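You operate a simulated robot arm through the tools that you are given. There is no shell and no other tool. Be economical: measure what you need, move in short steps, check, and stop when the job is done.

You are at the controls of a simulated robot arm. One attempt, no reset.

## Task
Oil the machine to the red line, shut its olive door and turn the wheel to its mark.
Fine: oil knob to OIL, pump the yellow button, oil knob back to OFF; turn the green wheel forward, after the door is shut. Where these are worked on the way, their far stop is far enough and under half their travel is too little: oil knob.

Only the result counts: the job must be done as asked and must still hold three seconds after the hand-in. Knocking over, shifting, dropping, spilling or breaking anything else fails it.

## Robot
A 7-joint arm with a two-finger parallel gripper, fixed in place. Base frame: the origin is at the foot of the arm, x ahead of it, y to its left, z up; the work surface is at about z = 78. Lengths are in cm, angles in rad, forces in N, time in s.
With the tool pointing down near the work surface it reaches from about 30 to 70 cm from the base axis. Its first joint turns from -1.152 to 1.152 rad. Payload 1.57 kg.
The TCP is the grasp point between the finger pads, 3 cm short of the fingertips. In the tool frame z runs along the fingers and y along their closing line. The gripper opens to 11 cm. The fingers are 2.4 cm wide and 1.2 cm thick; the gripper's body (4.8 by 11.2 cm) begins 7.8 cm behind the TCP.
Orientation is that of the tool frame in the base frame, as [roll, pitch, yaw] about the fixed x, y, z axes, in that order (R = Rz(yaw) Ry(pitch) Rx(roll)). With the fingers straight down and closing along the base's y, the tool's x points along the base's -x, its y along +y and its z along -z.

## Interface
- The arm moves only by the tool step_arm. Its argument "plan" is a list of rows, each a list of 7 numbers: the shift along the tool's x, y, z in units of 40 mm (1.0 is 40 mm), then the turn, a rotation vector about the tool's x, y, z in units of 5 degrees (1.0 is 5 degrees), then the finger opening in cm, from 0 to 11. In form: [[dx, dy, dz, wx, wy, wz, grip], ...]. A call has 1 to 8 rows; each row shifts and turns the commanded pose from where the row before left it, along the tool's axes as they then stand. A call with a number of a shift or a turn outside -1 to 1 is refused whole. Rows are played at 5 a second. More than 5 cm and 0.15 rad between two rows, or a gripper value outside its range, and nothing of the call is played. A pose out of reach is approached as far as the arm can. The call stops where the force on the tool passes 40 N (or 10 N more than at its start, if that is more) or the arm is blocked; 0.2 s more then pass. The fingers move at their own pace (about 10.8 cm/s each) and stop on an object; they squeeze with about 20 N. The grip force told is the motor's: it shows also when the fingers shut on nothing. Time passes only in rows, and 0.2 s behind the last, so rows that do not move let the fingers close. It gives the time, the measured TCP pose, the force on the tool (base axes), the opening and the grip force at its end, in the units of the frame above (readings bear some noise), with the torque about the TCP (base axes, N m) and any sound that the robot's microphone picked up.
- Cameras (640 x 400 px; columns grow to the right, rows downward): "scene" is fixed at [15.26, -37.95, 141.09]; the picture's right is [0.88, -0.47, 0.00], its down [-0.23, -0.43, -0.87] and it looks along [0.41, 0.77, -0.49] (base axes); focal length 224 px, centre (320, 200). "wrist" rides on the gripper at [7, 1.6, -14.1] in the tool frame; the picture's right is [-0.23, 0.97, 0.00], its down [-0.85, -0.20, -0.48] and it looks along [-0.47, -0.11, 0.88] (tool axes); focal length 222 px, centre (320, 200). There is no depth. A picture from a camera that has moved, and an enlarged one, comes with that camera's place and axes in the base frame and with its lens.
- grab_frame(camera): a new picture of that camera. It takes no simulated time.
- zoom(camera, box): a new picture of the part [left, top, right, bottom] of that camera's present view, enlarged. It takes no simulated time.
- job_done(): hands the job in; it is judged then, once.

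Go step by step. Nothing tells you positions but the pictures and the camera data: compare them with the known pose of the tool, close in by small moves and look again before you grip or let go. The budget is 120 turns and 68 pictures, counting those below and the enlarged ones. Unless the task says otherwise, let go and move clear before handing in, and close with one line.

The tools are called after "Emit:" as name(argument=value, ...) on one line, values as JSON. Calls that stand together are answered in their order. step_arm: Moves the arm, as the interface text tells. Its arguments: {"type":"object","properties":{"plan":{"type":"array"}},"required":["plan"]} The other tools are called the same way: grab_frame (camera) takes a picture; zoom (camera, box) takes an enlarged picture of a part of a camera's view; job_done () hands the job in.

At the start:

```text
time: 0.0
position: [34.23, 11.56, 129.35]
ee_rot: [-3.14, -0.002, -3.141]
ft_force: [-0.1, 0.9, -0.2]
wrist_torque: [-0.03, -0.01, 0.01]
finger_gap: 10.97
grasp_force: 0.1
```

scene: 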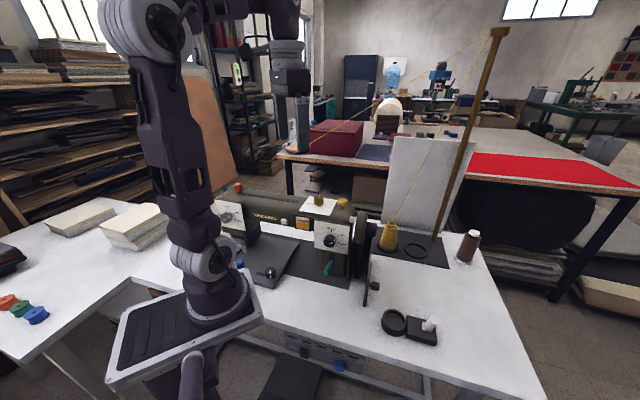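
wrist: 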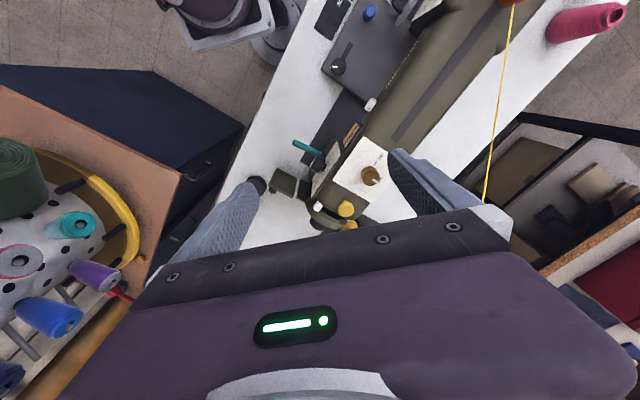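

I see a sewing-machine-like device in the middle of the table. I'll zoom in to identify the parts.

Emit:
zoom(camera="scene", box=[200, 170, 300, 290])

Emit:
zoom(camera="scene", box=[280, 180, 400, 310])

Emit:
zoom(camera="wrist", box=[240, 0, 460, 240])

```text
3.33 times, centred on (250, 230) of scene
camera zoom: at [15.26, -37.95, 141.09], right [0.88, -0.47, 0.0], down [-0.23, -0.43, -0.87], along [0.41, 0.77, -0.49], focal length 747 px, centre (553, 100)
```

zoom: 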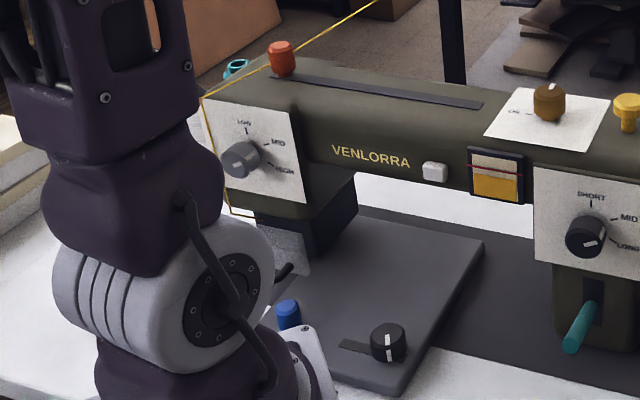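

```text
3.08 times, centred on (340, 245) of scene
camera zoom: at [15.26, -37.95, 141.09], right [0.88, -0.47, 0.0], down [-0.23, -0.43, -0.87], along [0.41, 0.77, -0.49], focal length 689 px, centre (258, 62)
```

zoom: 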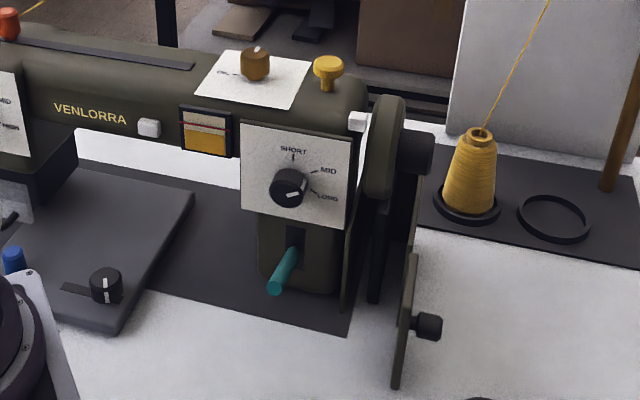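

```text
1.67 times, centred on (350, 120) of wrist
camera zoom: at [27.3, 13.37, 143.58], right [0.23, 0.97, 0.0], down [0.85, -0.2, 0.48], along [0.47, -0.11, -0.88], focal length 370 px, centre (270, 333)
```

zoom: 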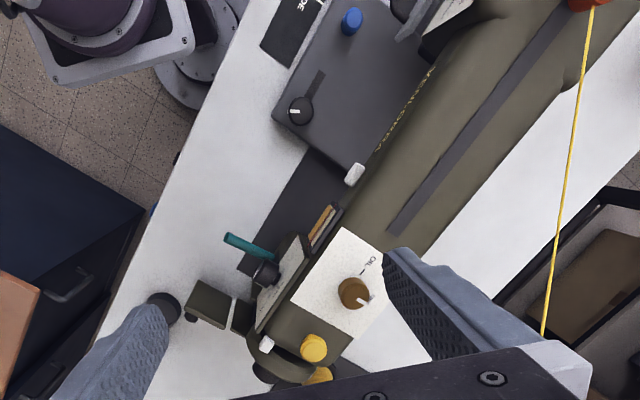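

The machine lies diagonally: the brown oil knob is at about [45, 18.7, 105] and the yellow button at about [50.6, 13.2, 106]. The wheel and door are at its +x/-y end. I'll move the wrist camera high over that end to look.

Emit:
step_arm(plan=[[-0.6, -0.7, -0.1, 0, 0, 0, 11], [-0.6, -0.7, -0.1, 0, 0, 0, 11], [-0.6, -0.7, 0, 0, 0, 0, 11], [-0.6, -0.7, 0, 0, 0, 0, 11], [-0.6, -0.7, 0, 0, 0, 0, 11], [-0.6, -0.7, 0, 0, 0, 0, 11], [-0.6, -0.7, 0, 0, 0, 0, 11], [-0.5, -0.7, 0, 0, 0, 0, 11]])

Emit:
step_arm(plan=[[0, 0, 0, 0, 0, -1, 11], [0, 0, 0, 0, 0, -1, 11], [0, 0, 0, 0, 0, -1, 11], [0, 0, 0, 0, 0, -1, 11], [0, 0, 0, 0, 0, -1, 11], [0, 0, 0, 0, 0, -1, 11], [0, 0, 0, 0, 0, -1, 11], [0, 0, 0, 0, 0, -1, 11]])

Emit:
step_arm(plan=[[0, 0, 0, 0, 0, -1, 11], [0, 0, 0, 0, 0, -1, 11], [0, 0, 0, 0, 0, -1, 11], [0, 0, 0, 0, 0, -1, 11], [0, 0, 0, 0, 0, -1, 11], [0, 0, 0, 0, 0, -1, 11], [0, 0, 0, 0, 0, -1, 11], [0, 0, 0, 0, 0, -1, 11]])

Emit:
grab_frame(camera="wrist")

```text
time: 1.8
position: [50.61, -10.16, 128.96]
ee_rot: [3.141, 0.006, 3.14]
ft_force: [0.5, 0.0, 0.2]
wrist_torque: [0.06, 0.02, -0.01]
finger_gap: 10.99
grasp_force: 0.0
out of reach, approached as far as the arm can: row 7, 8
```

```text
time: 3.6
position: [50.48, -10.02, 128.99]
ee_rot: [-3.14, 0.001, -2.442]
ft_force: [-0.7, -0.3, -0.3]
wrist_torque: [0.02, -0.01, -0.02]
finger_gap: 11.0
grasp_force: 0.1
```

```text
time: 5.4
position: [50.49, -9.94, 128.86]
ee_rot: [-3.14, 0.001, -1.743]
ft_force: [0.9, 0.0, -0.3]
wrist_torque: [0.0, 0.02, -0.02]
finger_gap: 11.0
grasp_force: 0.0
```

```text
62 pictures are left
camera wrist: at [47.76, -16.37, 143.06], right [-0.92, 0.39, 0.0], down [0.34, 0.81, 0.48], along [0.19, 0.44, -0.88], focal length 222 px, centre (320, 200)
```

wrist: 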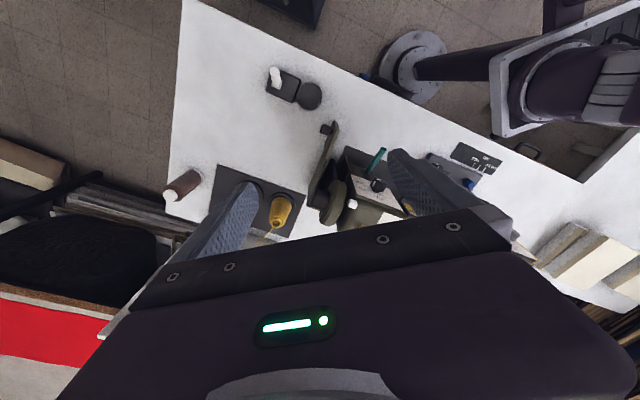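

The end of the machine is now in view. I'll zoom in on the door and wheel.

Emit:
zoom(camera="wrist", box=[260, 60, 500, 250])

Emit:
zoom(camera="scene", box=[330, 190, 400, 310])

```text
2.11 times, centred on (380, 155) of wrist
camera zoom: at [47.76, -16.37, 143.06], right [-0.92, 0.39, 0.0], down [0.34, 0.81, 0.48], along [0.19, 0.44, -0.88], focal length 468 px, centre (194, 295)
```

zoom: 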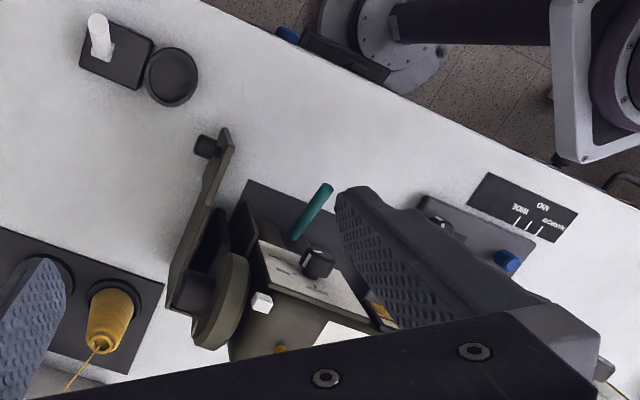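

```text
3.33 times, centred on (365, 250) of scene
camera zoom: at [15.26, -37.95, 141.09], right [0.88, -0.47, 0.0], down [-0.23, -0.43, -0.87], along [0.41, 0.77, -0.49], focal length 747 px, centre (170, 33)
```

zoom: 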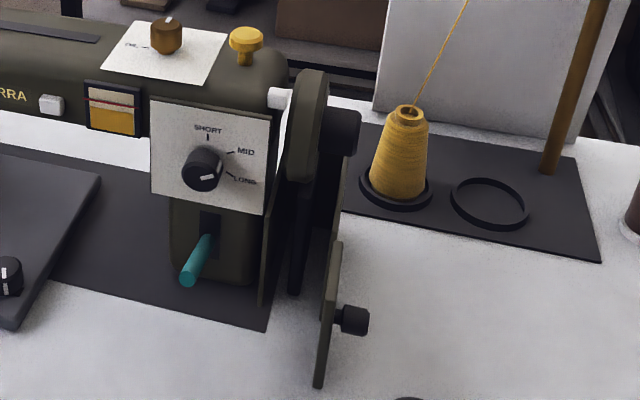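

The door is a plate standing open under the wheel's outer end, with its knob at about [50.9, -5.7, 86.7] and the wheel hub near [57.5, 4.5, 98]. I'll turn and tilt the camera to look squarely at the machine's end.

Emit:
step_arm(plan=[[0.3, 0, 0.5, 0, 0, -1, 11], [0.3, 0, 0.5, 0, 0, -1, 11], [0, 0, 0.5, 0, 0, -1, 11], [0, 0, 0.5, 0, 0, -1, 11], [0, 0, 0.5, 0, 0, -1, 11], [0, 0, 0.5, 0, 0, -1, 11], [0, 0, 0, 0, 0, -1, 11], [0, 0, 0, 0, 0, -1, 11]])

Emit:
step_arm(plan=[[0, 0, 0, 0, -1, 0, 11], [0, 0, 0, 0, -1, 0, 11], [0, 0, 0, 0, -1, 0, 11], [0, 0, 0, 0, -1, 0, 11], [0, 0, 0, 0, -1, 0, 11], [0, 0, 0, 0, -1, 0, 11], [0, 0, 0, 0, -1, 0, 11]])

Emit:
grab_frame(camera="wrist")

```text
time: 7.2
position: [50.13, -12.29, 116.93]
ee_rot: [-3.141, -0.001, -1.045]
ft_force: [0.4, 0.3, -0.5]
wrist_torque: [-0.01, 0.02, 0.03]
finger_gap: 10.99
grasp_force: 0.0
```

```text
time: 8.8
position: [48.32, -11.66, 117.96]
ee_rot: [-3.118, 0.585, -1.044]
ft_force: [-0.3, -0.1, -0.6]
wrist_torque: [-0.01, -0.03, -0.01]
finger_gap: 10.99
grasp_force: 0.0
out of reach, approached as far as the arm can: row 7
```

```text
59 pictures are left
camera wrist: at [53.67, -24.24, 126.02], right [-0.94, -0.32, 0.11], down [-0.06, 0.48, 0.88], along [-0.33, 0.82, -0.47], focal length 222 px, centre (320, 200)
```

wrist: 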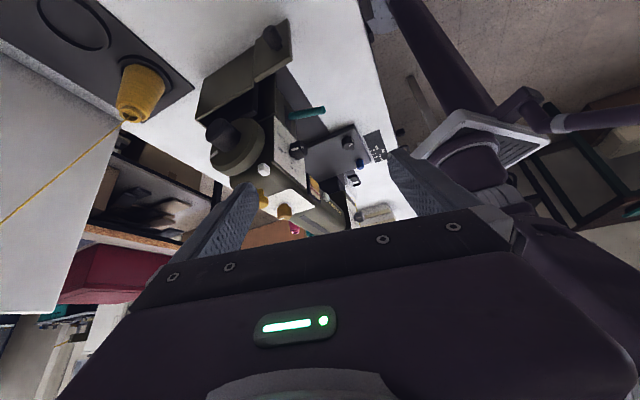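

Emit:
zoom(camera="wrist", box=[180, 10, 340, 220])

```text
1.90 times, centred on (260, 115) of wrist
camera zoom: at [53.67, -24.24, 126.02], right [-0.94, -0.32, 0.11], down [-0.06, 0.48, 0.88], along [-0.33, 0.82, -0.47], focal length 423 px, centre (434, 362)
```

zoom: 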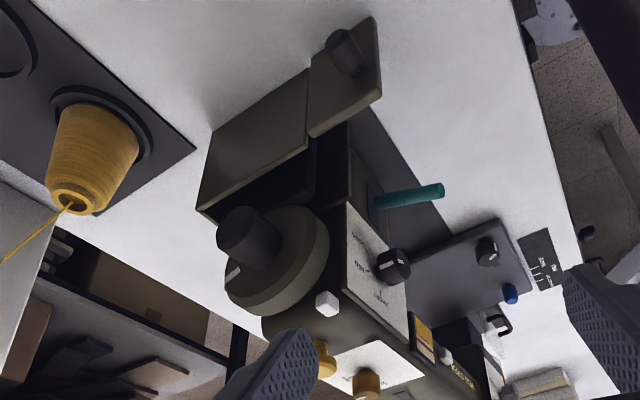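

Now it's clear. The door panel hinges at the front corner of the belt guard at about [53, -0.3]. It stands open by about 90°, and shut it faces front. The wheel's white mark is at the back and the white index tab is on the top front, so forward means the top comes toward the front. Next I'll level the tool and look at the oil knob from above.

Emit:
step_arm(plan=[[0, 0, 0, 0, 1, 1, 11], [0, 0, 0, 0, 1, 1, 11], [0, 0, 0, 0, 1, 1, 11], [0, 0, 0, 0, 1, 1, 11], [0, 0, 0, 0, 1, 1, 11], [0, 0, 0, 0, 1, 1, 11], [0, 0, 0, 0, 0.7, 1, 11]])

```text
time: 10.4
position: [48.4, -11.65, 118.2]
ee_rot: [2.975, -0.043, -1.621]
ft_force: [0.5, -0.2, -0.6]
wrist_torque: [-0.04, -0.01, -0.01]
finger_gap: 10.99
grasp_force: 0.0
```

Emit:
step_arm(plan=[[0, 0, 0, 0.95, -0.25, 0, 11], [0, 0, 0, 0.95, -0.25, 0, 11], [0, 0, 0, 0, 0, 1, 11], [0, 0, 0, 0, 0, 1, 11], [0, 0, 0, 0, 0, 1, 11], [0, 0, 0, 0, 0, 1, 11], [0, 0, 0, 0, 0, 1, 11], [0, 0, 0, 0, 0, 1, 11]])

Emit:
step_arm(plan=[[0, 0, 0, 0, 0, 1, 11], [0, 0, 0, 0, 0, 1, 11], [0, 0, 0, 0, 0, 1, 11], [0, 0, 0, 0, 0, 0.9, 11], [-0.5, 0.9, 0, 0, 0, 0, 11], [-0.5, 0.9, 0, 0, 0, 0, 11], [-0.5, 0.9, 0, 0, 0, 0, 11], [-0.5, 0.9, 0, 0, 0, 0, 11]])

Emit:
step_arm(plan=[[-0.1, 0.9, 0, 0, 0, 0, 11], [-0.1, 0.9, 0, 0, 0, 0, 11]])

Emit:
grab_frame(camera="wrist")

```text
time: 12.2
position: [48.35, -11.69, 118.04]
ee_rot: [3.139, 0.002, -2.151]
ft_force: [0.2, 0.2, 0.0]
wrist_torque: [0.0, 0.05, -0.01]
finger_gap: 11.0
grasp_force: 0.1
```

```text
time: 14.0
position: [46.03, 4.68, 118.14]
ee_rot: [3.139, 0.001, -2.489]
ft_force: [-0.1, 0.0, 0.6]
wrist_torque: [-0.04, -0.01, 0.0]
finger_gap: 11.02
grasp_force: 0.1
```

```text
time: 14.6
position: [42.38, 10.88, 118.04]
ee_rot: [3.14, 0.001, -2.488]
ft_force: [-0.2, -0.7, 0.1]
wrist_torque: [-0.02, 0.0, 0.0]
finger_gap: 11.0
grasp_force: 0.1
```

```text
57 pictures are left
camera wrist: at [35.84, 8.01, 132.25], right [-0.41, 0.91, 0.0], down [0.8, 0.36, 0.48], along [0.44, 0.2, -0.88], focal length 222 px, centre (320, 200)
```

wrist: 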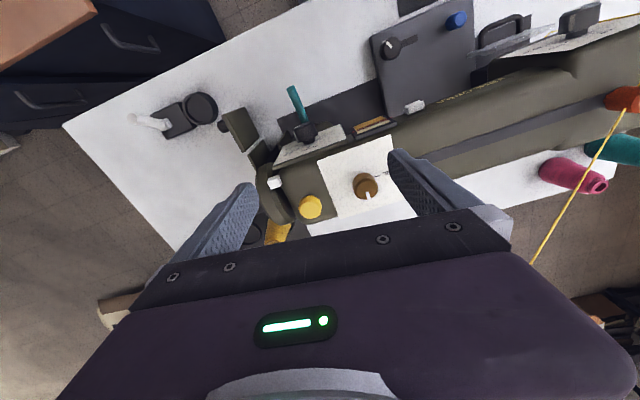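

Emit:
zoom(camera="wrist", box=[210, 80, 430, 250])

Emit:
zoom(camera="scene", box=[280, 180, 370, 240])

```text
2.35 times, centred on (320, 165) of wrist
camera zoom: at [35.84, 8.01, 132.25], right [-0.41, 0.91, 0.0], down [0.8, 0.36, 0.48], along [0.44, 0.2, -0.88], focal length 523 px, centre (320, 282)
```

zoom: 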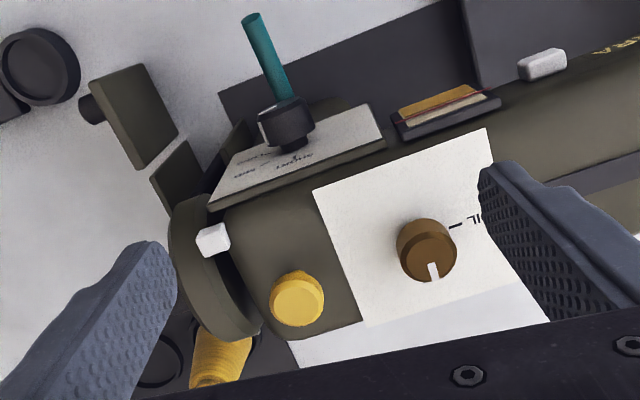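

```text
6.67 times, centred on (325, 210) of scene
camera zoom: at [15.26, -37.95, 141.09], right [0.88, -0.47, 0.0], down [-0.23, -0.43, -0.87], along [0.41, 0.77, -0.49], focal length 1493 px, centre (287, 133)
```

zoom: 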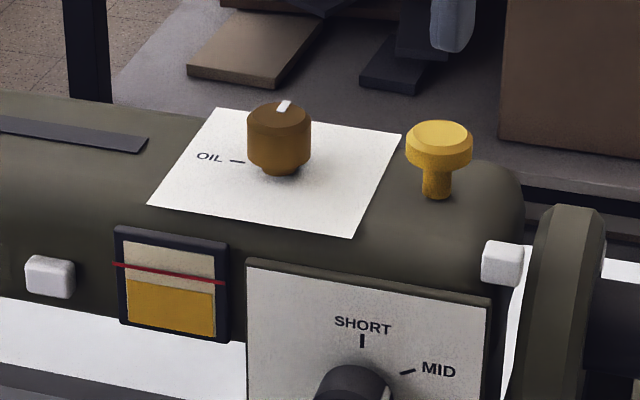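

The knob pointer faces the back and OIL is on its left, 90° counter-clockwise seen from above. The gauge is a bit below the red line. I'll position above the knob.

Emit:
step_arm(plan=[[0, 0, 0, 0, 0, 1, 8], [0, 0, 0, 0, 0, 1, 7], [0, 0, 0, 0, 0, 1, 7], [0, 0, 0, 0, 0, 1, 7], [0, 0, 0, 0, 0, 1, 7], [0, 0, 0, 0, 0, 1, 7], [0, 0, 0, 0, 0, 1, 7], [0, 0, 0, 0, 0, 0.4, 7]])

Emit:
step_arm(plan=[[-0.3, 0.9, 0, 0, 0, 0, 7], [-0.23, 0.9, 0, 0, 0, 0, 7], [0, 0, 0.7, 0, 0, 0, 7]])

Emit:
grab_frame(camera="wrist")

Emit:
zoom(camera="scene", box=[270, 150, 390, 230])

```text
time: 16.4
position: [42.26, 10.79, 118.03]
ee_rot: [3.138, 0.0, -3.138]
ft_force: [-0.5, 0.7, -0.5]
wrist_torque: [-0.02, -0.05, -0.01]
finger_gap: 7.0
grasp_force: 0.0
```

```text
time: 17.2
position: [44.3, 18.0, 115.25]
ee_rot: [3.139, -0.001, -3.136]
ft_force: [-0.4, 0.2, 0.5]
wrist_torque: [-0.02, 0.01, 0.0]
finger_gap: 7.0
grasp_force: 0.0
```

```text
54 pictures are left
camera wrist: at [37.49, 19.79, 129.46], right [0.22, 0.98, 0.0], down [0.86, -0.19, 0.48], along [0.47, -0.1, -0.88], focal length 222 px, centre (320, 200)
```

wrist: 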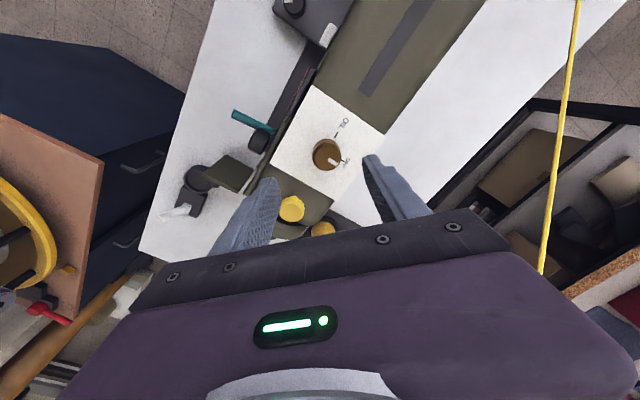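

```text
5.00 times, centred on (330, 190) of scene
camera zoom: at [15.26, -37.95, 141.09], right [0.88, -0.47, 0.0], down [-0.23, -0.43, -0.87], along [0.41, 0.77, -0.49], focal length 1120 px, centre (270, 250)
```

zoom: 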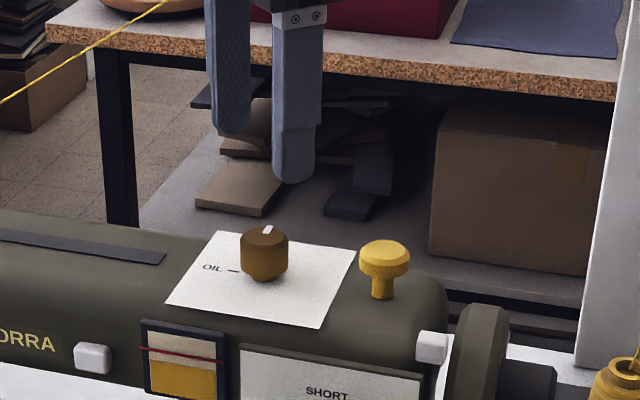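

Knob is at about [44.8, 19.0, 106]; I shift over and descend.

Emit:
step_arm(plan=[[-0.13, 0.25, 0.3, 0, 0, 0, 7], [0, 0, 0.6, 0, 0, 0, 7], [0, 0, 0.6, 0, 0, 0, 7], [0, 0, 0.4, 0, 0, 0, 7], [0, 0, 0.15, 0, 0, 0, 7]])

Emit:
zoom(camera="scene", box=[270, 150, 390, 230])

Emit:
grab_frame(camera="wrist")

```text
time: 18.4
position: [44.95, 19.09, 107.1]
ee_rot: [3.14, 0.0, -3.134]
ft_force: [0.3, -1.1, 0.6]
wrist_torque: [-0.03, -0.01, -0.01]
finger_gap: 7.01
grasp_force: 0.2
```

```text
5.00 times, centred on (330, 190) of scene
camera zoom: at [15.26, -37.95, 141.09], right [0.88, -0.47, 0.0], down [-0.23, -0.43, -0.87], along [0.41, 0.77, -0.49], focal length 1120 px, centre (270, 250)
```

zoom: 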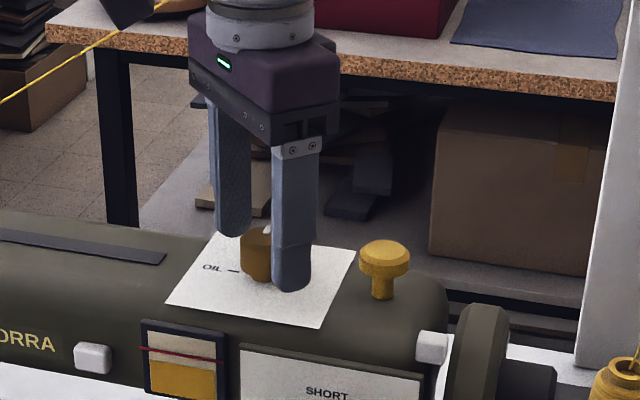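

```text
51 pictures are left
camera wrist: at [37.97, 20.76, 121.3], right [0.22, 0.98, 0.0], down [0.86, -0.19, 0.48], along [0.47, -0.1, -0.88], focal length 222 px, centre (320, 200)
```

wrist: 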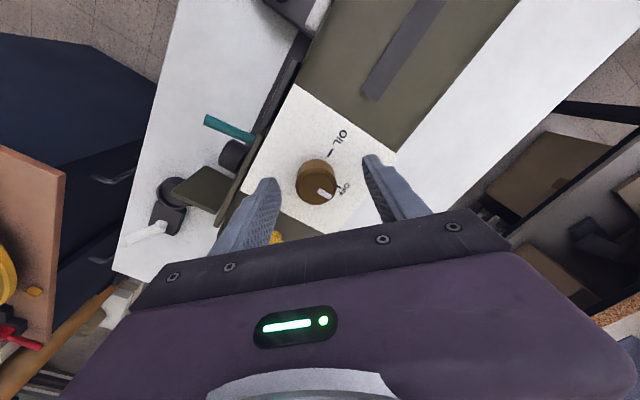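

The knob sits between the fingers. I'll close and turn 90° counter-clockwise from above.

Emit:
step_arm(plan=[[0, 0, 0, 0, 0, 0, 2], [0, 0, 0, 0, 0, 0, 2], [0, 0, 0, 0, 0, 0, 2]])

```text
time: 19.2
position: [44.83, 18.89, 107.17]
ee_rot: [3.141, -0.002, -3.136]
ft_force: [-0.4, -17.8, -2.1]
wrist_torque: [-0.32, 0.24, -0.01]
finger_gap: 3.58
grasp_force: 9.0
```

Emit:
step_arm(plan=[[0, -0.08, 0, 0, 0, 0, 2], [0, 0, 0, 0, 0, 0, 2]])

```text
time: 19.8
position: [44.74, 18.83, 107.15]
ee_rot: [3.139, -0.001, -3.136]
ft_force: [-1.0, -9.9, -5.2]
wrist_torque: [-0.53, 0.16, 0.01]
finger_gap: 3.19
grasp_force: 35.7
```

Emit:
step_arm(plan=[[0, -0.06, 0, 0, 0, 0, 2], [0, 0, 0, 0, 0, -1, 2], [0, 0, 0, 0, 0, -1, 2]])

```text
time: 20.6
position: [44.76, 18.65, 107.11]
ee_rot: [3.138, 0.002, -2.957]
ft_force: [-1.2, 12.2, -5.1]
wrist_torque: [-0.12, 0.56, -0.02]
finger_gap: 3.17
grasp_force: 39.8
```

Emit:
step_arm(plan=[[0, 0.03, 0, 0, 0, -1, 2], [0, 0, 0, 0, 0, -1, 2], [0, 0, 0, 0, 0, -1, 2], [0, 0, 0, 0, 0, -1, 2]])

Emit:
grab_frame(camera="wrist")

```text
time: 21.6
position: [44.79, 18.73, 107.22]
ee_rot: [3.141, -0.001, -2.61]
ft_force: [-3.5, 10.1, 1.2]
wrist_torque: [-0.29, 0.29, 0.01]
finger_gap: 3.16
grasp_force: 40.4
```

```text
50 pictures are left
camera wrist: at [38.13, 16.69, 121.31], right [-0.3, 0.95, 0.0], down [0.84, 0.26, 0.48], along [0.46, 0.14, -0.88], focal length 222 px, centre (320, 200)
```

wrist: 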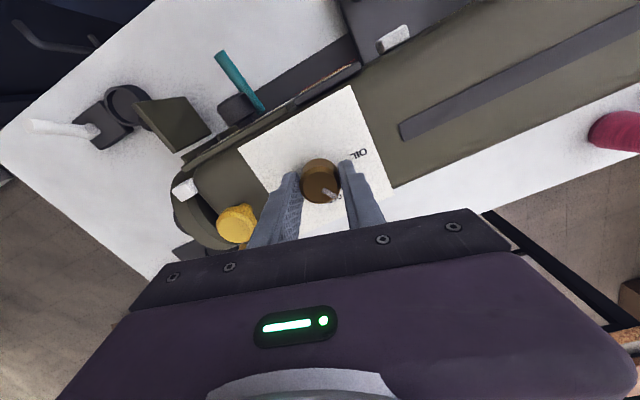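

It turns with the gripper. Continuing to 90°.

Emit:
step_arm(plan=[[0, -0.02, 0, 0, 0, -1, 2], [0, 0, 0, 0, 0, -1, 2], [0, 0, 0, 0, 0, -1, 2], [0, 0, 0, 0, 0, -1, 2], [0, 0, 0, 0, 0, -1, 2], [0, 0, 0, 0, 0, -1, 2]])

Emit:
step_arm(plan=[[0, 0, 0, 0, 0, -1, 2], [0, 0, 0, 0, 0, -1, 2], [0, 0, 0, 0, 0, -1, 2], [0, 0, 0, 0, 0, -1, 2], [0, 0, 0, 0, 0, -1, 2], [0, 0, 0, 0, 0, -1, 2]])

Emit:
grab_frame(camera="wrist")

```text
time: 23.0
position: [44.89, 18.67, 107.06]
ee_rot: [-3.141, 0.0, -2.087]
ft_force: [-2.0, 18.6, 3.9]
wrist_torque: [-0.23, 0.0, 0.0]
finger_gap: 3.17
grasp_force: 40.4
```

```text
time: 24.4
position: [45.01, 18.66, 107.12]
ee_rot: [3.141, 0.001, -1.562]
ft_force: [3.5, 19.3, 7.2]
wrist_torque: [0.58, 0.34, -0.03]
finger_gap: 3.14
grasp_force: 40.3
```

```text
49 pictures are left
camera wrist: at [43.45, 11.79, 121.29], right [-0.98, 0.22, 0.0], down [0.19, 0.86, 0.48], along [0.1, 0.47, -0.88], focal length 222 px, centre (320, 200)
```

wrist: 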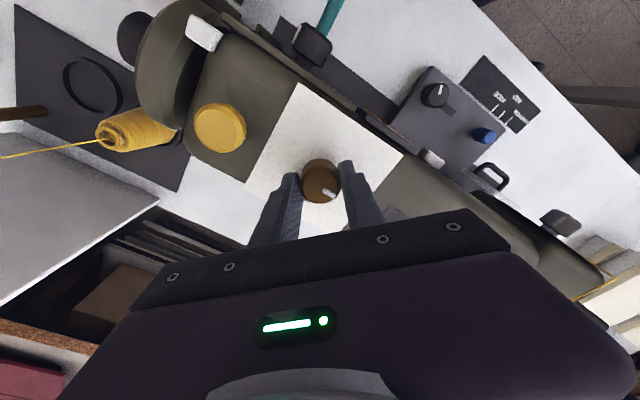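

Emit:
step_arm(plan=[[0, 0, 0, 0, 0, -1, 2], [0, 0, 0, 0, 0, -0.6, 2]])

Emit:
step_arm(plan=[[0, 0, 0, 0, 0, 0, 7], [0, 0, 0, 0, 0, 0, 7], [0, 0, -0.8, 0, 0, 0, 7], [0, 0, -0.8, 0, 0, 0, 7]])

Emit:
zoom(camera="wrist", box=[220, 60, 420, 240])

Emit:
zoom(camera="scene", box=[270, 170, 360, 240])

```text
time: 25.0
position: [44.91, 18.68, 107.11]
ee_rot: [3.141, 0.001, -1.424]
ft_force: [5.8, 13.2, 6.9]
wrist_torque: [0.85, -0.09, -0.08]
finger_gap: 3.15
grasp_force: 40.0
```

```text
time: 26.0
position: [44.91, 18.51, 113.58]
ee_rot: [-3.141, 0.003, -1.425]
ft_force: [0.0, -0.3, 0.8]
wrist_torque: [-0.01, -0.03, 0.01]
finger_gap: 7.01
grasp_force: 0.0
```

```text
2.22 times, centred on (320, 150) of wrist
camera zoom: at [44.43, 11.5, 127.74], right [-1.0, 0.08, 0.0], down [0.07, 0.87, 0.48], along [0.04, 0.48, -0.88], focal length 494 px, centre (320, 311)
```

zoom: 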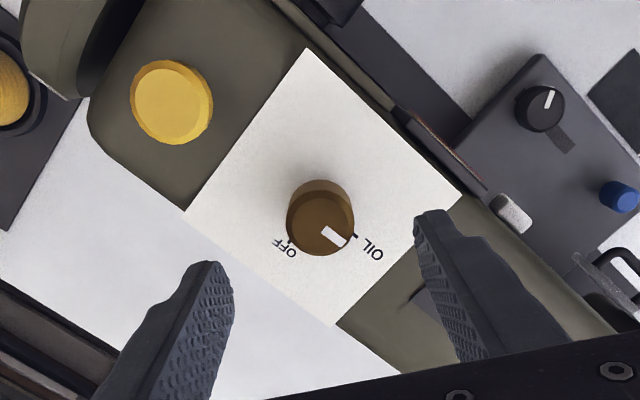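

```text
5.71 times, centred on (315, 205) of scene
camera zoom: at [15.26, -37.96, 141.09], right [0.88, -0.47, 0.0], down [-0.23, -0.43, -0.87], along [0.41, 0.77, -0.49], focal length 1280 px, centre (349, 171)
```

zoom: 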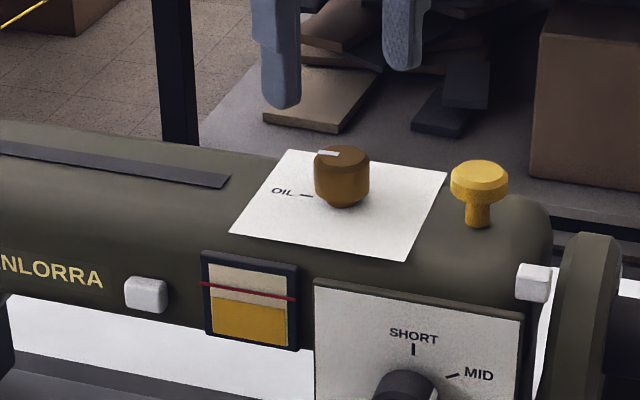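

The pointer is at OIL. Next I'll close the fingers and go over the yellow button at [50.6, 13.2, ~106].

Emit:
step_arm(plan=[[0.76, -0.61, 0, 0, 0, 0, 0], [0.76, -0.61, 0, 0, 0, 0, 0], [0, 0, 0.5, 0, 0, 0, 0], [0, 0, 0, 0, 0, 0, 0]])

Emit:
zoom(camera="scene", box=[290, 160, 380, 230])

```text
time: 27.0
position: [50.61, 13.15, 111.55]
ee_rot: [-3.14, 0.001, -1.425]
ft_force: [-0.1, -0.5, -0.4]
wrist_torque: [0.0, 0.0, -0.03]
finger_gap: 0.02
grasp_force: 20.0
```

```text
5.71 times, centred on (335, 195) of scene
camera zoom: at [15.26, -37.96, 141.09], right [0.88, -0.47, 0.0], down [-0.23, -0.43, -0.87], along [0.41, 0.77, -0.49], focal length 1280 px, centre (234, 229)
```

zoom: 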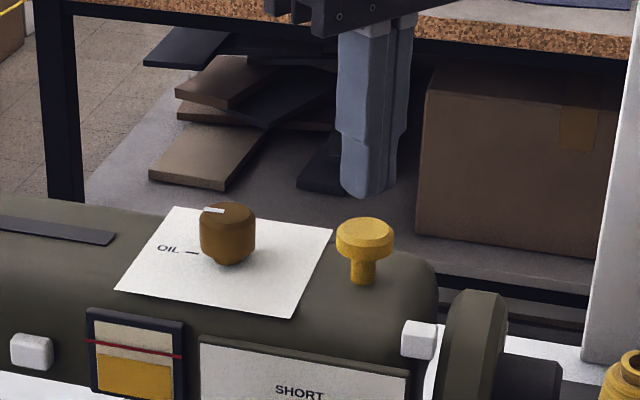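

Emit:
step_arm(plan=[[0, 0, 0.5, 0, 0, 0, 0], [0, 0, 0.2, 0, 0, 0, 0], [0, 0, 0.1, 0, 0, 0, 0], [0, 0, 0.1, 0, 0, 0, 0]])

Emit:
zoom(camera="scene", box=[290, 160, 380, 230])

```text
time: 28.0
position: [50.73, 13.27, 108.11]
ee_rot: [-3.141, 0.002, -1.423]
ft_force: [-0.8, -2.4, 22.9]
wrist_torque: [-0.09, 0.06, -0.1]
finger_gap: 0.0
grasp_force: 20.2
heard: click
```

```text
5.71 times, centred on (335, 195) of scene
camera zoom: at [15.22, -37.97, 141.09], right [0.88, -0.47, 0.0], down [-0.23, -0.43, -0.87], along [0.41, 0.77, -0.49], focal length 1280 px, centre (234, 229)
```

zoom: 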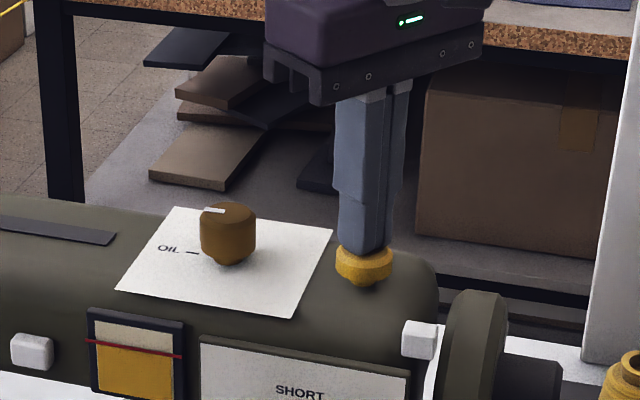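

One click, and the level rose. I'll release and check the gauge.

Emit:
step_arm(plan=[[0, 0, -0.3, 0, 0, 0, 0], [0, 0, -0.3, 0, 0, 0, 0], [0, 0, 0, 0, 0, 0, 0]])

Emit:
zoom(camera="scene", box=[295, 212, 325, 232])

```text
time: 28.8
position: [50.66, 13.25, 110.39]
ee_rot: [3.139, 0.002, -1.423]
ft_force: [-0.5, -1.3, 0.2]
wrist_torque: [-0.03, 0.02, 0.01]
finger_gap: 0.0
grasp_force: 20.2
```

```text
16.00 times, centred on (310, 222) of scene
camera zoom: at [15.26, -37.95, 141.09], right [0.88, -0.47, 0.0], down [-0.23, -0.43, -0.87], along [0.41, 0.77, -0.49], focal length 3584 px, centre (480, -152)
```

zoom: 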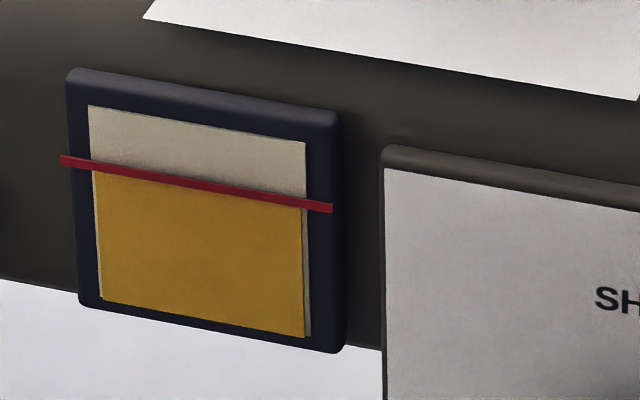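

The oil is at the red line after one pump. I'll return the knob to OFF.

Emit:
step_arm(plan=[[0, 0, -0.7, 0, 0, 0, 0], [-0.78, 0.62, 0, 0, 0, 0, 6], [-0.78, 0.62, 0, 0, 0, 0, 6], [0, 0, 0.6, 0, 0, 0, 6], [0, 0, 0.6, 0, 0, 0, 6], [0, 0, 0.35, 0, 0, 0, 6], [0, 0, 0, 0, 0, 0, 2], [0, 0, 0, 0, 0, 0, 2]])

```text
time: 30.6
position: [44.99, 18.68, 106.82]
ee_rot: [-3.14, 0.003, -1.424]
ft_force: [15.4, 4.7, -4.9]
wrist_torque: [0.04, -0.35, 0.04]
finger_gap: 3.18
grasp_force: 40.3
```

Emit:
step_arm(plan=[[0, 0, 0, 0, 0, 1, 2], [0, 0, 0, 0, 0, 1, 2], [0, 0, 0, 0, 0, 1, 2], [0, 0, 0, 0, 0, 1, 2], [0, 0, 0, 0, 0, 1, 2], [0, 0, 0, 0, 0, 1, 2], [0, 0, 0, 0, 0, 1, 2], [0, 0, 0, 0, 0, 1, 2]])

Emit:
step_arm(plan=[[0, 0, 0, 0, 0, 1, 2], [0, 0, 0, 0, 0, 1, 2], [0, 0, 0, 0, 0, 1, 2], [0, 0, 0, 0, 0, 1, 2], [0, 0, 0, 0, 0, 1, 2], [0, 0, 0, 0, 0, 1, 2], [0, 0, 0, 0, 0, 1, 2], [0, 0, 0, 0, 0, 1, 2]])

Emit:
step_arm(plan=[[0, 0, 0, 0, 0, 1, 2], [0, 0, 0, 0, 0, 1, 2], [0, 0, 0, 0, 0, 1, 2], [0, 0, 0, 0, 0, 0.6, 2], [0, 0, 0, 0, 0, 0, 2]])

```text
time: 32.4
position: [44.93, 18.74, 106.91]
ee_rot: [3.139, 0.002, -2.124]
ft_force: [26.0, 0.4, -27.9]
wrist_torque: [0.02, -0.51, -0.01]
finger_gap: 3.16
grasp_force: 40.7
```

```text
time: 34.2
position: [44.72, 18.67, 106.92]
ee_rot: [3.139, 0.0, -2.823]
ft_force: [23.6, -4.7, -21.2]
wrist_torque: [-0.06, -0.79, 0.0]
finger_gap: 3.15
grasp_force: 40.0
```

```text
time: 35.4
position: [44.76, 18.69, 107.04]
ee_rot: [3.14, -0.003, -3.134]
ft_force: [4.0, -4.5, -3.9]
wrist_torque: [-0.81, 0.09, 0.36]
finger_gap: 3.16
grasp_force: 40.5
```

The knob has hit its stop. I'll release, lift and check.

Emit:
step_arm(plan=[[0, 0, 0, 0, 0, 0, 7], [0, 0, 0, 0, 0, 0, 7], [0, 0, -0.8, 0, 0, 0, 7], [0, 0, -0.8, 0, 0, 0, 7]])

Emit:
zoom(camera="wrist", box=[220, 60, 420, 240])

Emit:
zoom(camera="scene", box=[295, 202, 331, 232])

```text
time: 36.4
position: [44.53, 18.87, 113.43]
ee_rot: [3.14, -0.002, -3.134]
ft_force: [0.0, -0.5, 0.1]
wrist_torque: [0.0, 0.0, -0.02]
finger_gap: 6.99
grasp_force: 0.1
```

```text
2.22 times, centred on (320, 150) of wrist
camera zoom: at [37.87, 20.46, 127.61], right [0.22, 0.98, 0.0], down [0.86, -0.19, 0.48], along [0.47, -0.1, -0.88], focal length 494 px, centre (320, 311)
```

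zoom: 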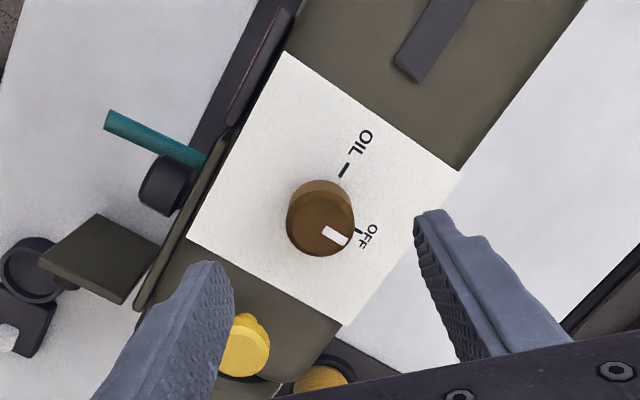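

```text
13.33 times, centred on (313, 217) of scene
camera zoom: at [15.26, -37.95, 141.09], right [0.88, -0.47, 0.0], down [-0.23, -0.43, -0.87], along [0.41, 0.77, -0.49], focal length 2987 px, centre (413, -27)
```

zoom: 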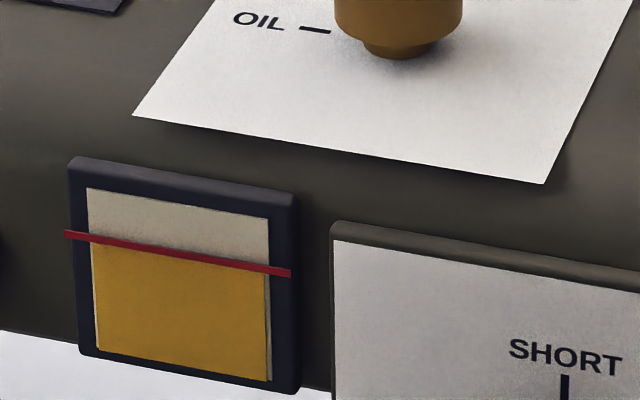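

The oil knob is at OFF and the level is on the red line. Now the door: I'll yaw the tool to face the machine front, carry it outside the door knob and tilt it.

Emit:
step_arm(plan=[[0, 0, 0, 0, 0, -1, 3], [0, 0, 0, 0, 0, -1, 0], [0, 0, 0, 0, 0, -1, 0], [0, 0, 0, 0, 0, -1, 0], [0, 0, 0, 0, 0, -1, 0], [0, 0, 0, 0, 0, -1, 0], [0, 0, 0, 0, 0, -1, 0], [0, 0, 0, 0, 0, -0.5, 0]])

Emit:
step_arm(plan=[[0.33, -0.85, 0, 0, 0, 0, 0], [0.33, -0.85, 0, 0, 0, 0, 0], [0.33, -0.85, 0, 0, 0, 0, 0], [0.33, -0.85, 0, 0, 0, 0, 0], [0.33, -0.85, 0, 0, 0, 0, 0], [0.33, -0.85, 0, 0, 0, 0, 0], [0.33, -0.85, 0, 0, 0, 0, 0], [0.33, -0.85, 0, 0, 0, 0, 0]])

Emit:
step_arm(plan=[[0, 0, 0.7, 0, -1, 0, 0], [0, 0, 0.7, 0, -1, 0, 0], [0, 0, 0.7, 0, -1, 0, 0], [0, 0, 0.3, 0, -1, 0, 0], [0, 0, 0, 0, -1, 0, 0], [0, 0, 0, 0, -1, 0, 0]])

Emit:
grab_frame(camera="wrist")

Emit:
grab_frame(camera="scene")

```text
time: 38.2
position: [44.8, 18.73, 113.29]
ee_rot: [3.14, 0.001, -2.477]
ft_force: [0.2, 0.0, 0.5]
wrist_torque: [0.03, -0.04, -0.04]
finger_gap: 0.0
grasp_force: 19.9
```

```text
time: 40.0
position: [53.3, -9.36, 113.39]
ee_rot: [3.14, 0.002, -2.48]
ft_force: [0.0, 0.5, -0.3]
wrist_torque: [0.01, 0.02, -0.03]
finger_gap: 0.0
grasp_force: 19.7
```

```text
time: 41.4
position: [53.97, -8.53, 103.74]
ee_rot: [3.14, 0.525, -2.48]
ft_force: [-0.1, 0.4, 0.5]
wrist_torque: [0.0, 0.01, 0.0]
finger_gap: 0.03
grasp_force: 20.0
```

```text
41 pictures are left
camera wrist: at [42.78, -15.2, 112.56], right [-0.44, 0.89, 0.11], down [0.52, 0.15, 0.84], along [0.73, 0.43, -0.53], focal length 222 px, centre (320, 200)
```

wrist: 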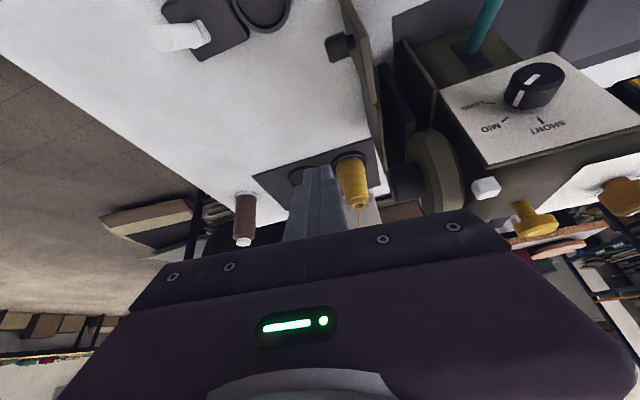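

```text
40 pictures are left
```

scene: 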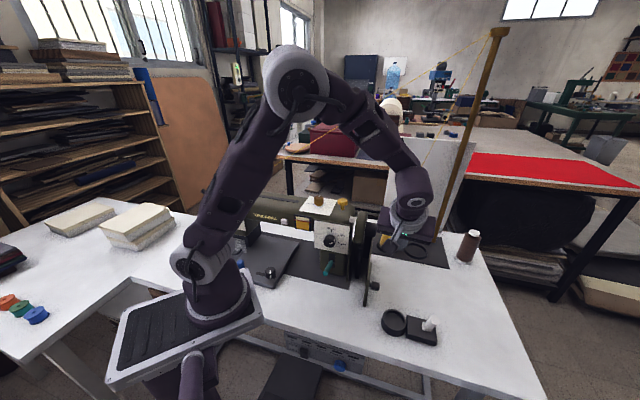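

Knob location confirmed at [50.7, -5.7, 86.7]. I'll lower the fingertip to just outside the knob.

Emit:
step_arm(plan=[[0.545, 0, 0.775, 0, 0, 0, 0], [0.545, 0, 0.775, 0, 0, 0, 0], [0.545, 0, 0.775, 0, 0, 0, 0], [0.545, 0, 0.775, 0, 0, 0, 0]])

Emit:
grab_frame(camera="wrist")

Emit:
zoom(camera="scene", box=[320, 200, 450, 350])

```text
time: 42.4
position: [52.94, -9.42, 88.63]
ee_rot: [3.14, 0.522, -2.481]
ft_force: [0.5, 0.5, 0.5]
wrist_torque: [0.02, 0.03, 0.0]
finger_gap: 0.02
grasp_force: 20.1
```

```text
39 pictures are left
camera wrist: at [41.73, -16.05, 97.45], right [-0.44, 0.89, 0.12], down [0.52, 0.15, 0.84], along [0.73, 0.43, -0.53], focal length 222 px, centre (320, 200)
```

wrist: 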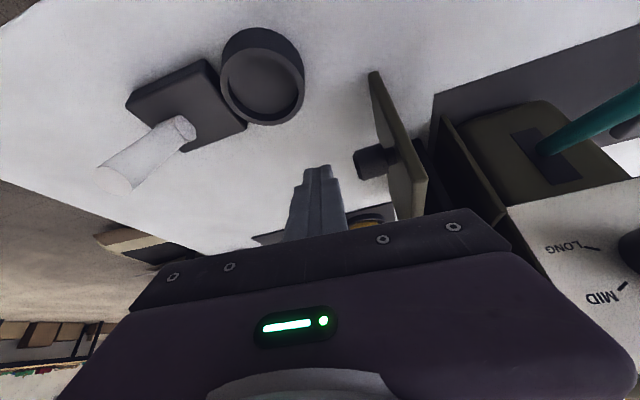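

```text
2.67 times, centred on (385, 275) of scene
camera zoom: at [15.26, -37.95, 141.09], right [0.88, -0.47, 0.0], down [-0.23, -0.43, -0.87], along [0.41, 0.77, -0.49], focal length 597 px, centre (147, 0)
```

zoom: 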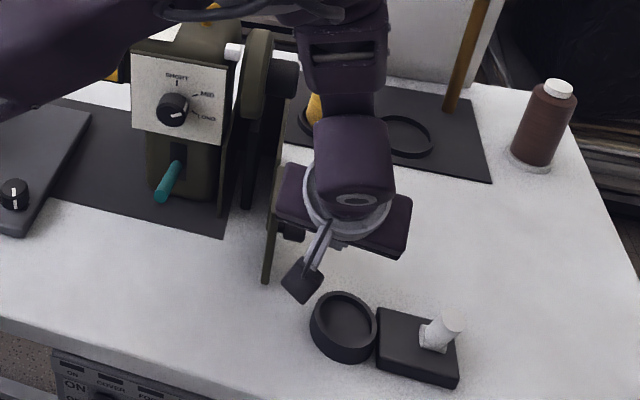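

Fingertip is just outside the knob's end. I'll sweep the knob along an arc about the hinge, starting with the first third.

Emit:
step_arm(plan=[[0.09, 0.52, -0.05, 0, 0, 0, 0], [0.255, 0.354, -0.147, 0, 0, 0, 0], [0.168, 0.402, -0.097, 0, 0, 0, 0]])

Emit:
grab_frame(camera="wrist")

```text
time: 43.2
position: [47.91, -6.76, 88.8]
ee_rot: [3.139, 0.524, -2.482]
ft_force: [-0.8, -0.8, -0.3]
wrist_torque: [-0.03, -0.03, 0.0]
finger_gap: 0.0
grasp_force: 20.7
```

```text
37 pictures are left
camera wrist: at [36.73, -13.42, 97.48], right [-0.44, 0.89, 0.12], down [0.52, 0.15, 0.84], along [0.73, 0.43, -0.53], focal length 222 px, centre (320, 200)
```

wrist: 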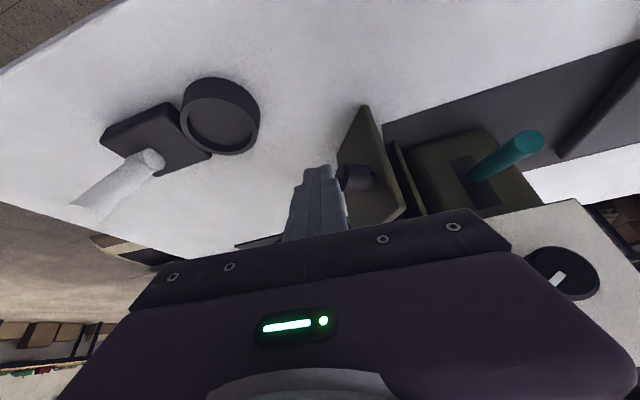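

The door is swinging. I'll continue the arc.

Emit:
step_arm(plan=[[0.064, 0.435, -0.037, 0, 0, 0, 0], [-0.027, 0.449, 0.016, 0, 0, 0, 0], [-0.139, 0.412, 0.08, 0, 0, 0, 0]])

Emit:
grab_frame(camera="wrist")

```text
time: 44.0
position: [45.05, -2.47, 88.65]
ee_rot: [3.139, 0.524, -2.479]
ft_force: [0.3, 0.0, 0.5]
wrist_torque: [-0.01, -0.02, -0.01]
finger_gap: 0.0
grasp_force: 20.1
```

```text
36 pictures are left
camera wrist: at [33.83, -9.1, 97.44], right [-0.44, 0.89, 0.12], down [0.52, 0.15, 0.84], along [0.73, 0.43, -0.53], focal length 222 px, centre (320, 200)
```

wrist: 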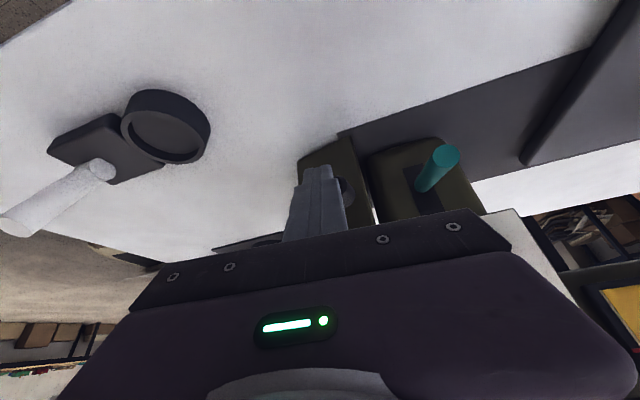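

Nearly shut. I'll shift over the knob and press toward the machine.

Emit:
step_arm(plan=[[-0.1, 0.3, 0.06, 0, 0, 0, 0], [-0.26, 0.1, 0.15, 0, 0, 0, 0], [-0.26, 0.1, 0.15, 0, 0, 0, 0], [-0.2, 0, 0.115, 0, 0, 0, 0]])

Emit:
grab_frame(camera="wrist")

Emit:
zoom(camera="scene", box=[320, 200, 430, 320])

```text
time: 44.6
position: [44.9, -0.75, 88.64]
ee_rot: [3.136, 0.512, -2.498]
ft_force: [-9.1, -9.9, 6.9]
wrist_torque: [-0.1, 0.05, 0.04]
finger_gap: 0.0
grasp_force: 19.8
stopped in row 3: the force on the tool passed its limit at 58 N (the readings are from after the stop); the commanded pose is now the measured one
```

```text
35 pictures are left
camera wrist: at [33.76, -7.17, 97.46], right [-0.43, 0.9, 0.12], down [0.53, 0.15, 0.84], along [0.73, 0.42, -0.54], focal length 222 px, centre (320, 200)
```

wrist: 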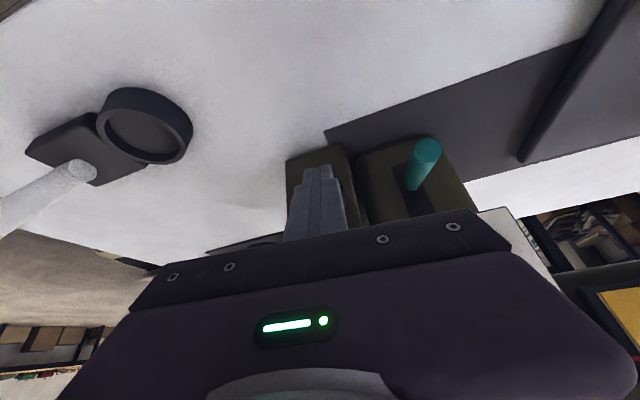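

```text
3.33 times, centred on (375, 260) of scene
camera zoom: at [15.23, -37.98, 141.08], right [0.88, -0.47, 0.0], down [-0.23, -0.43, -0.87], along [0.41, 0.77, -0.49], focal length 747 px, centre (137, 0)
```

zoom: 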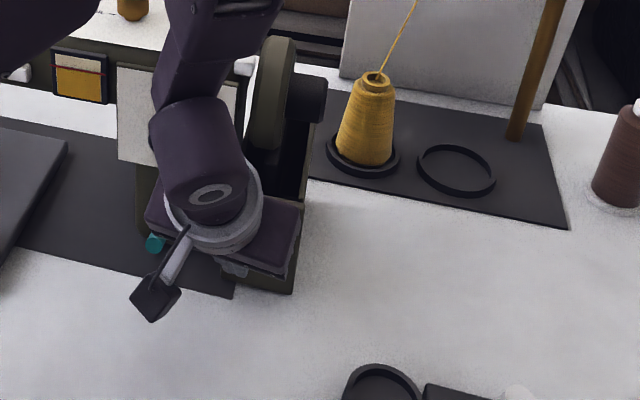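

The door hit its stop. I'll back off and look.

Emit:
step_arm(plan=[[0.5, 0, -0.29, 0, 0, 0, 0], [0.5, 0, -0.29, 0, 0, 0, 0], [0.5, 0, -0.29, 0, 0, 0, 0], [0, 0, -0.8, 0, 0, 0, 0], [0, 0, -0.8, 0, 0, 0, 0], [-0.4, -0.9, 0, 0, 0, 0, 0], [-0.4, -0.9, 0, 0, 0, 0, 0], [0, -0.9, 0, 0, 0, 0, 0]])

Emit:
zoom(camera="scene", box=[320, 190, 430, 310])

Emit:
grab_frame(camera="wrist")

```text
time: 46.4
position: [47.04, -13.19, 95.33]
ee_rot: [3.137, 0.514, -2.495]
ft_force: [-0.3, -0.6, -0.3]
wrist_torque: [0.01, -0.02, 0.02]
finger_gap: 0.01
grasp_force: 20.7
out of reach, approached as far as the arm can: row 5
```

```text
3.33 times, centred on (375, 250) of scene
camera zoom: at [15.26, -37.95, 141.09], right [0.88, -0.47, 0.0], down [-0.23, -0.43, -0.87], along [0.41, 0.77, -0.49], focal length 747 px, centre (137, 33)
```

zoom: 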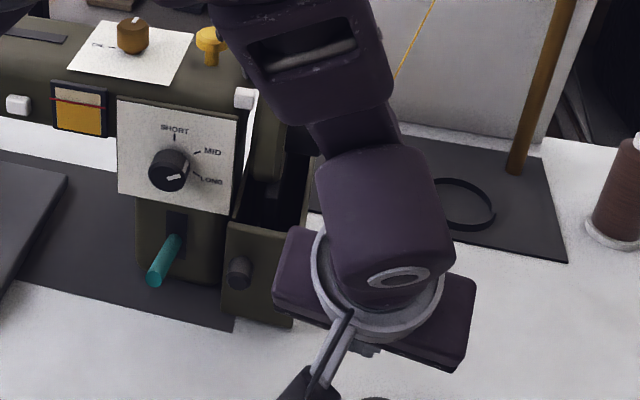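

```text
32 pictures are left
camera wrist: at [35.88, -19.66, 104.26], right [-0.43, 0.89, 0.12], down [0.53, 0.15, 0.84], along [0.73, 0.42, -0.54], focal length 222 px, centre (320, 200)
```

wrist: 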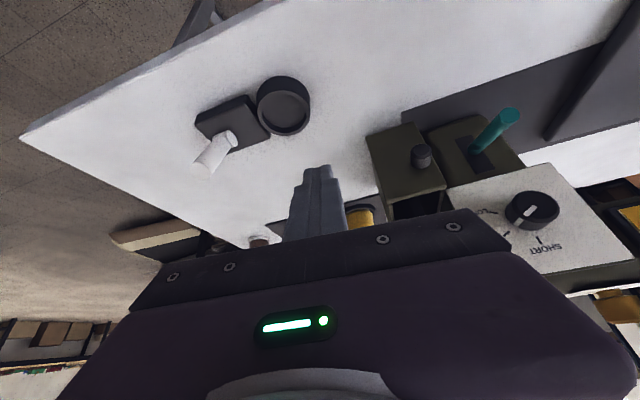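

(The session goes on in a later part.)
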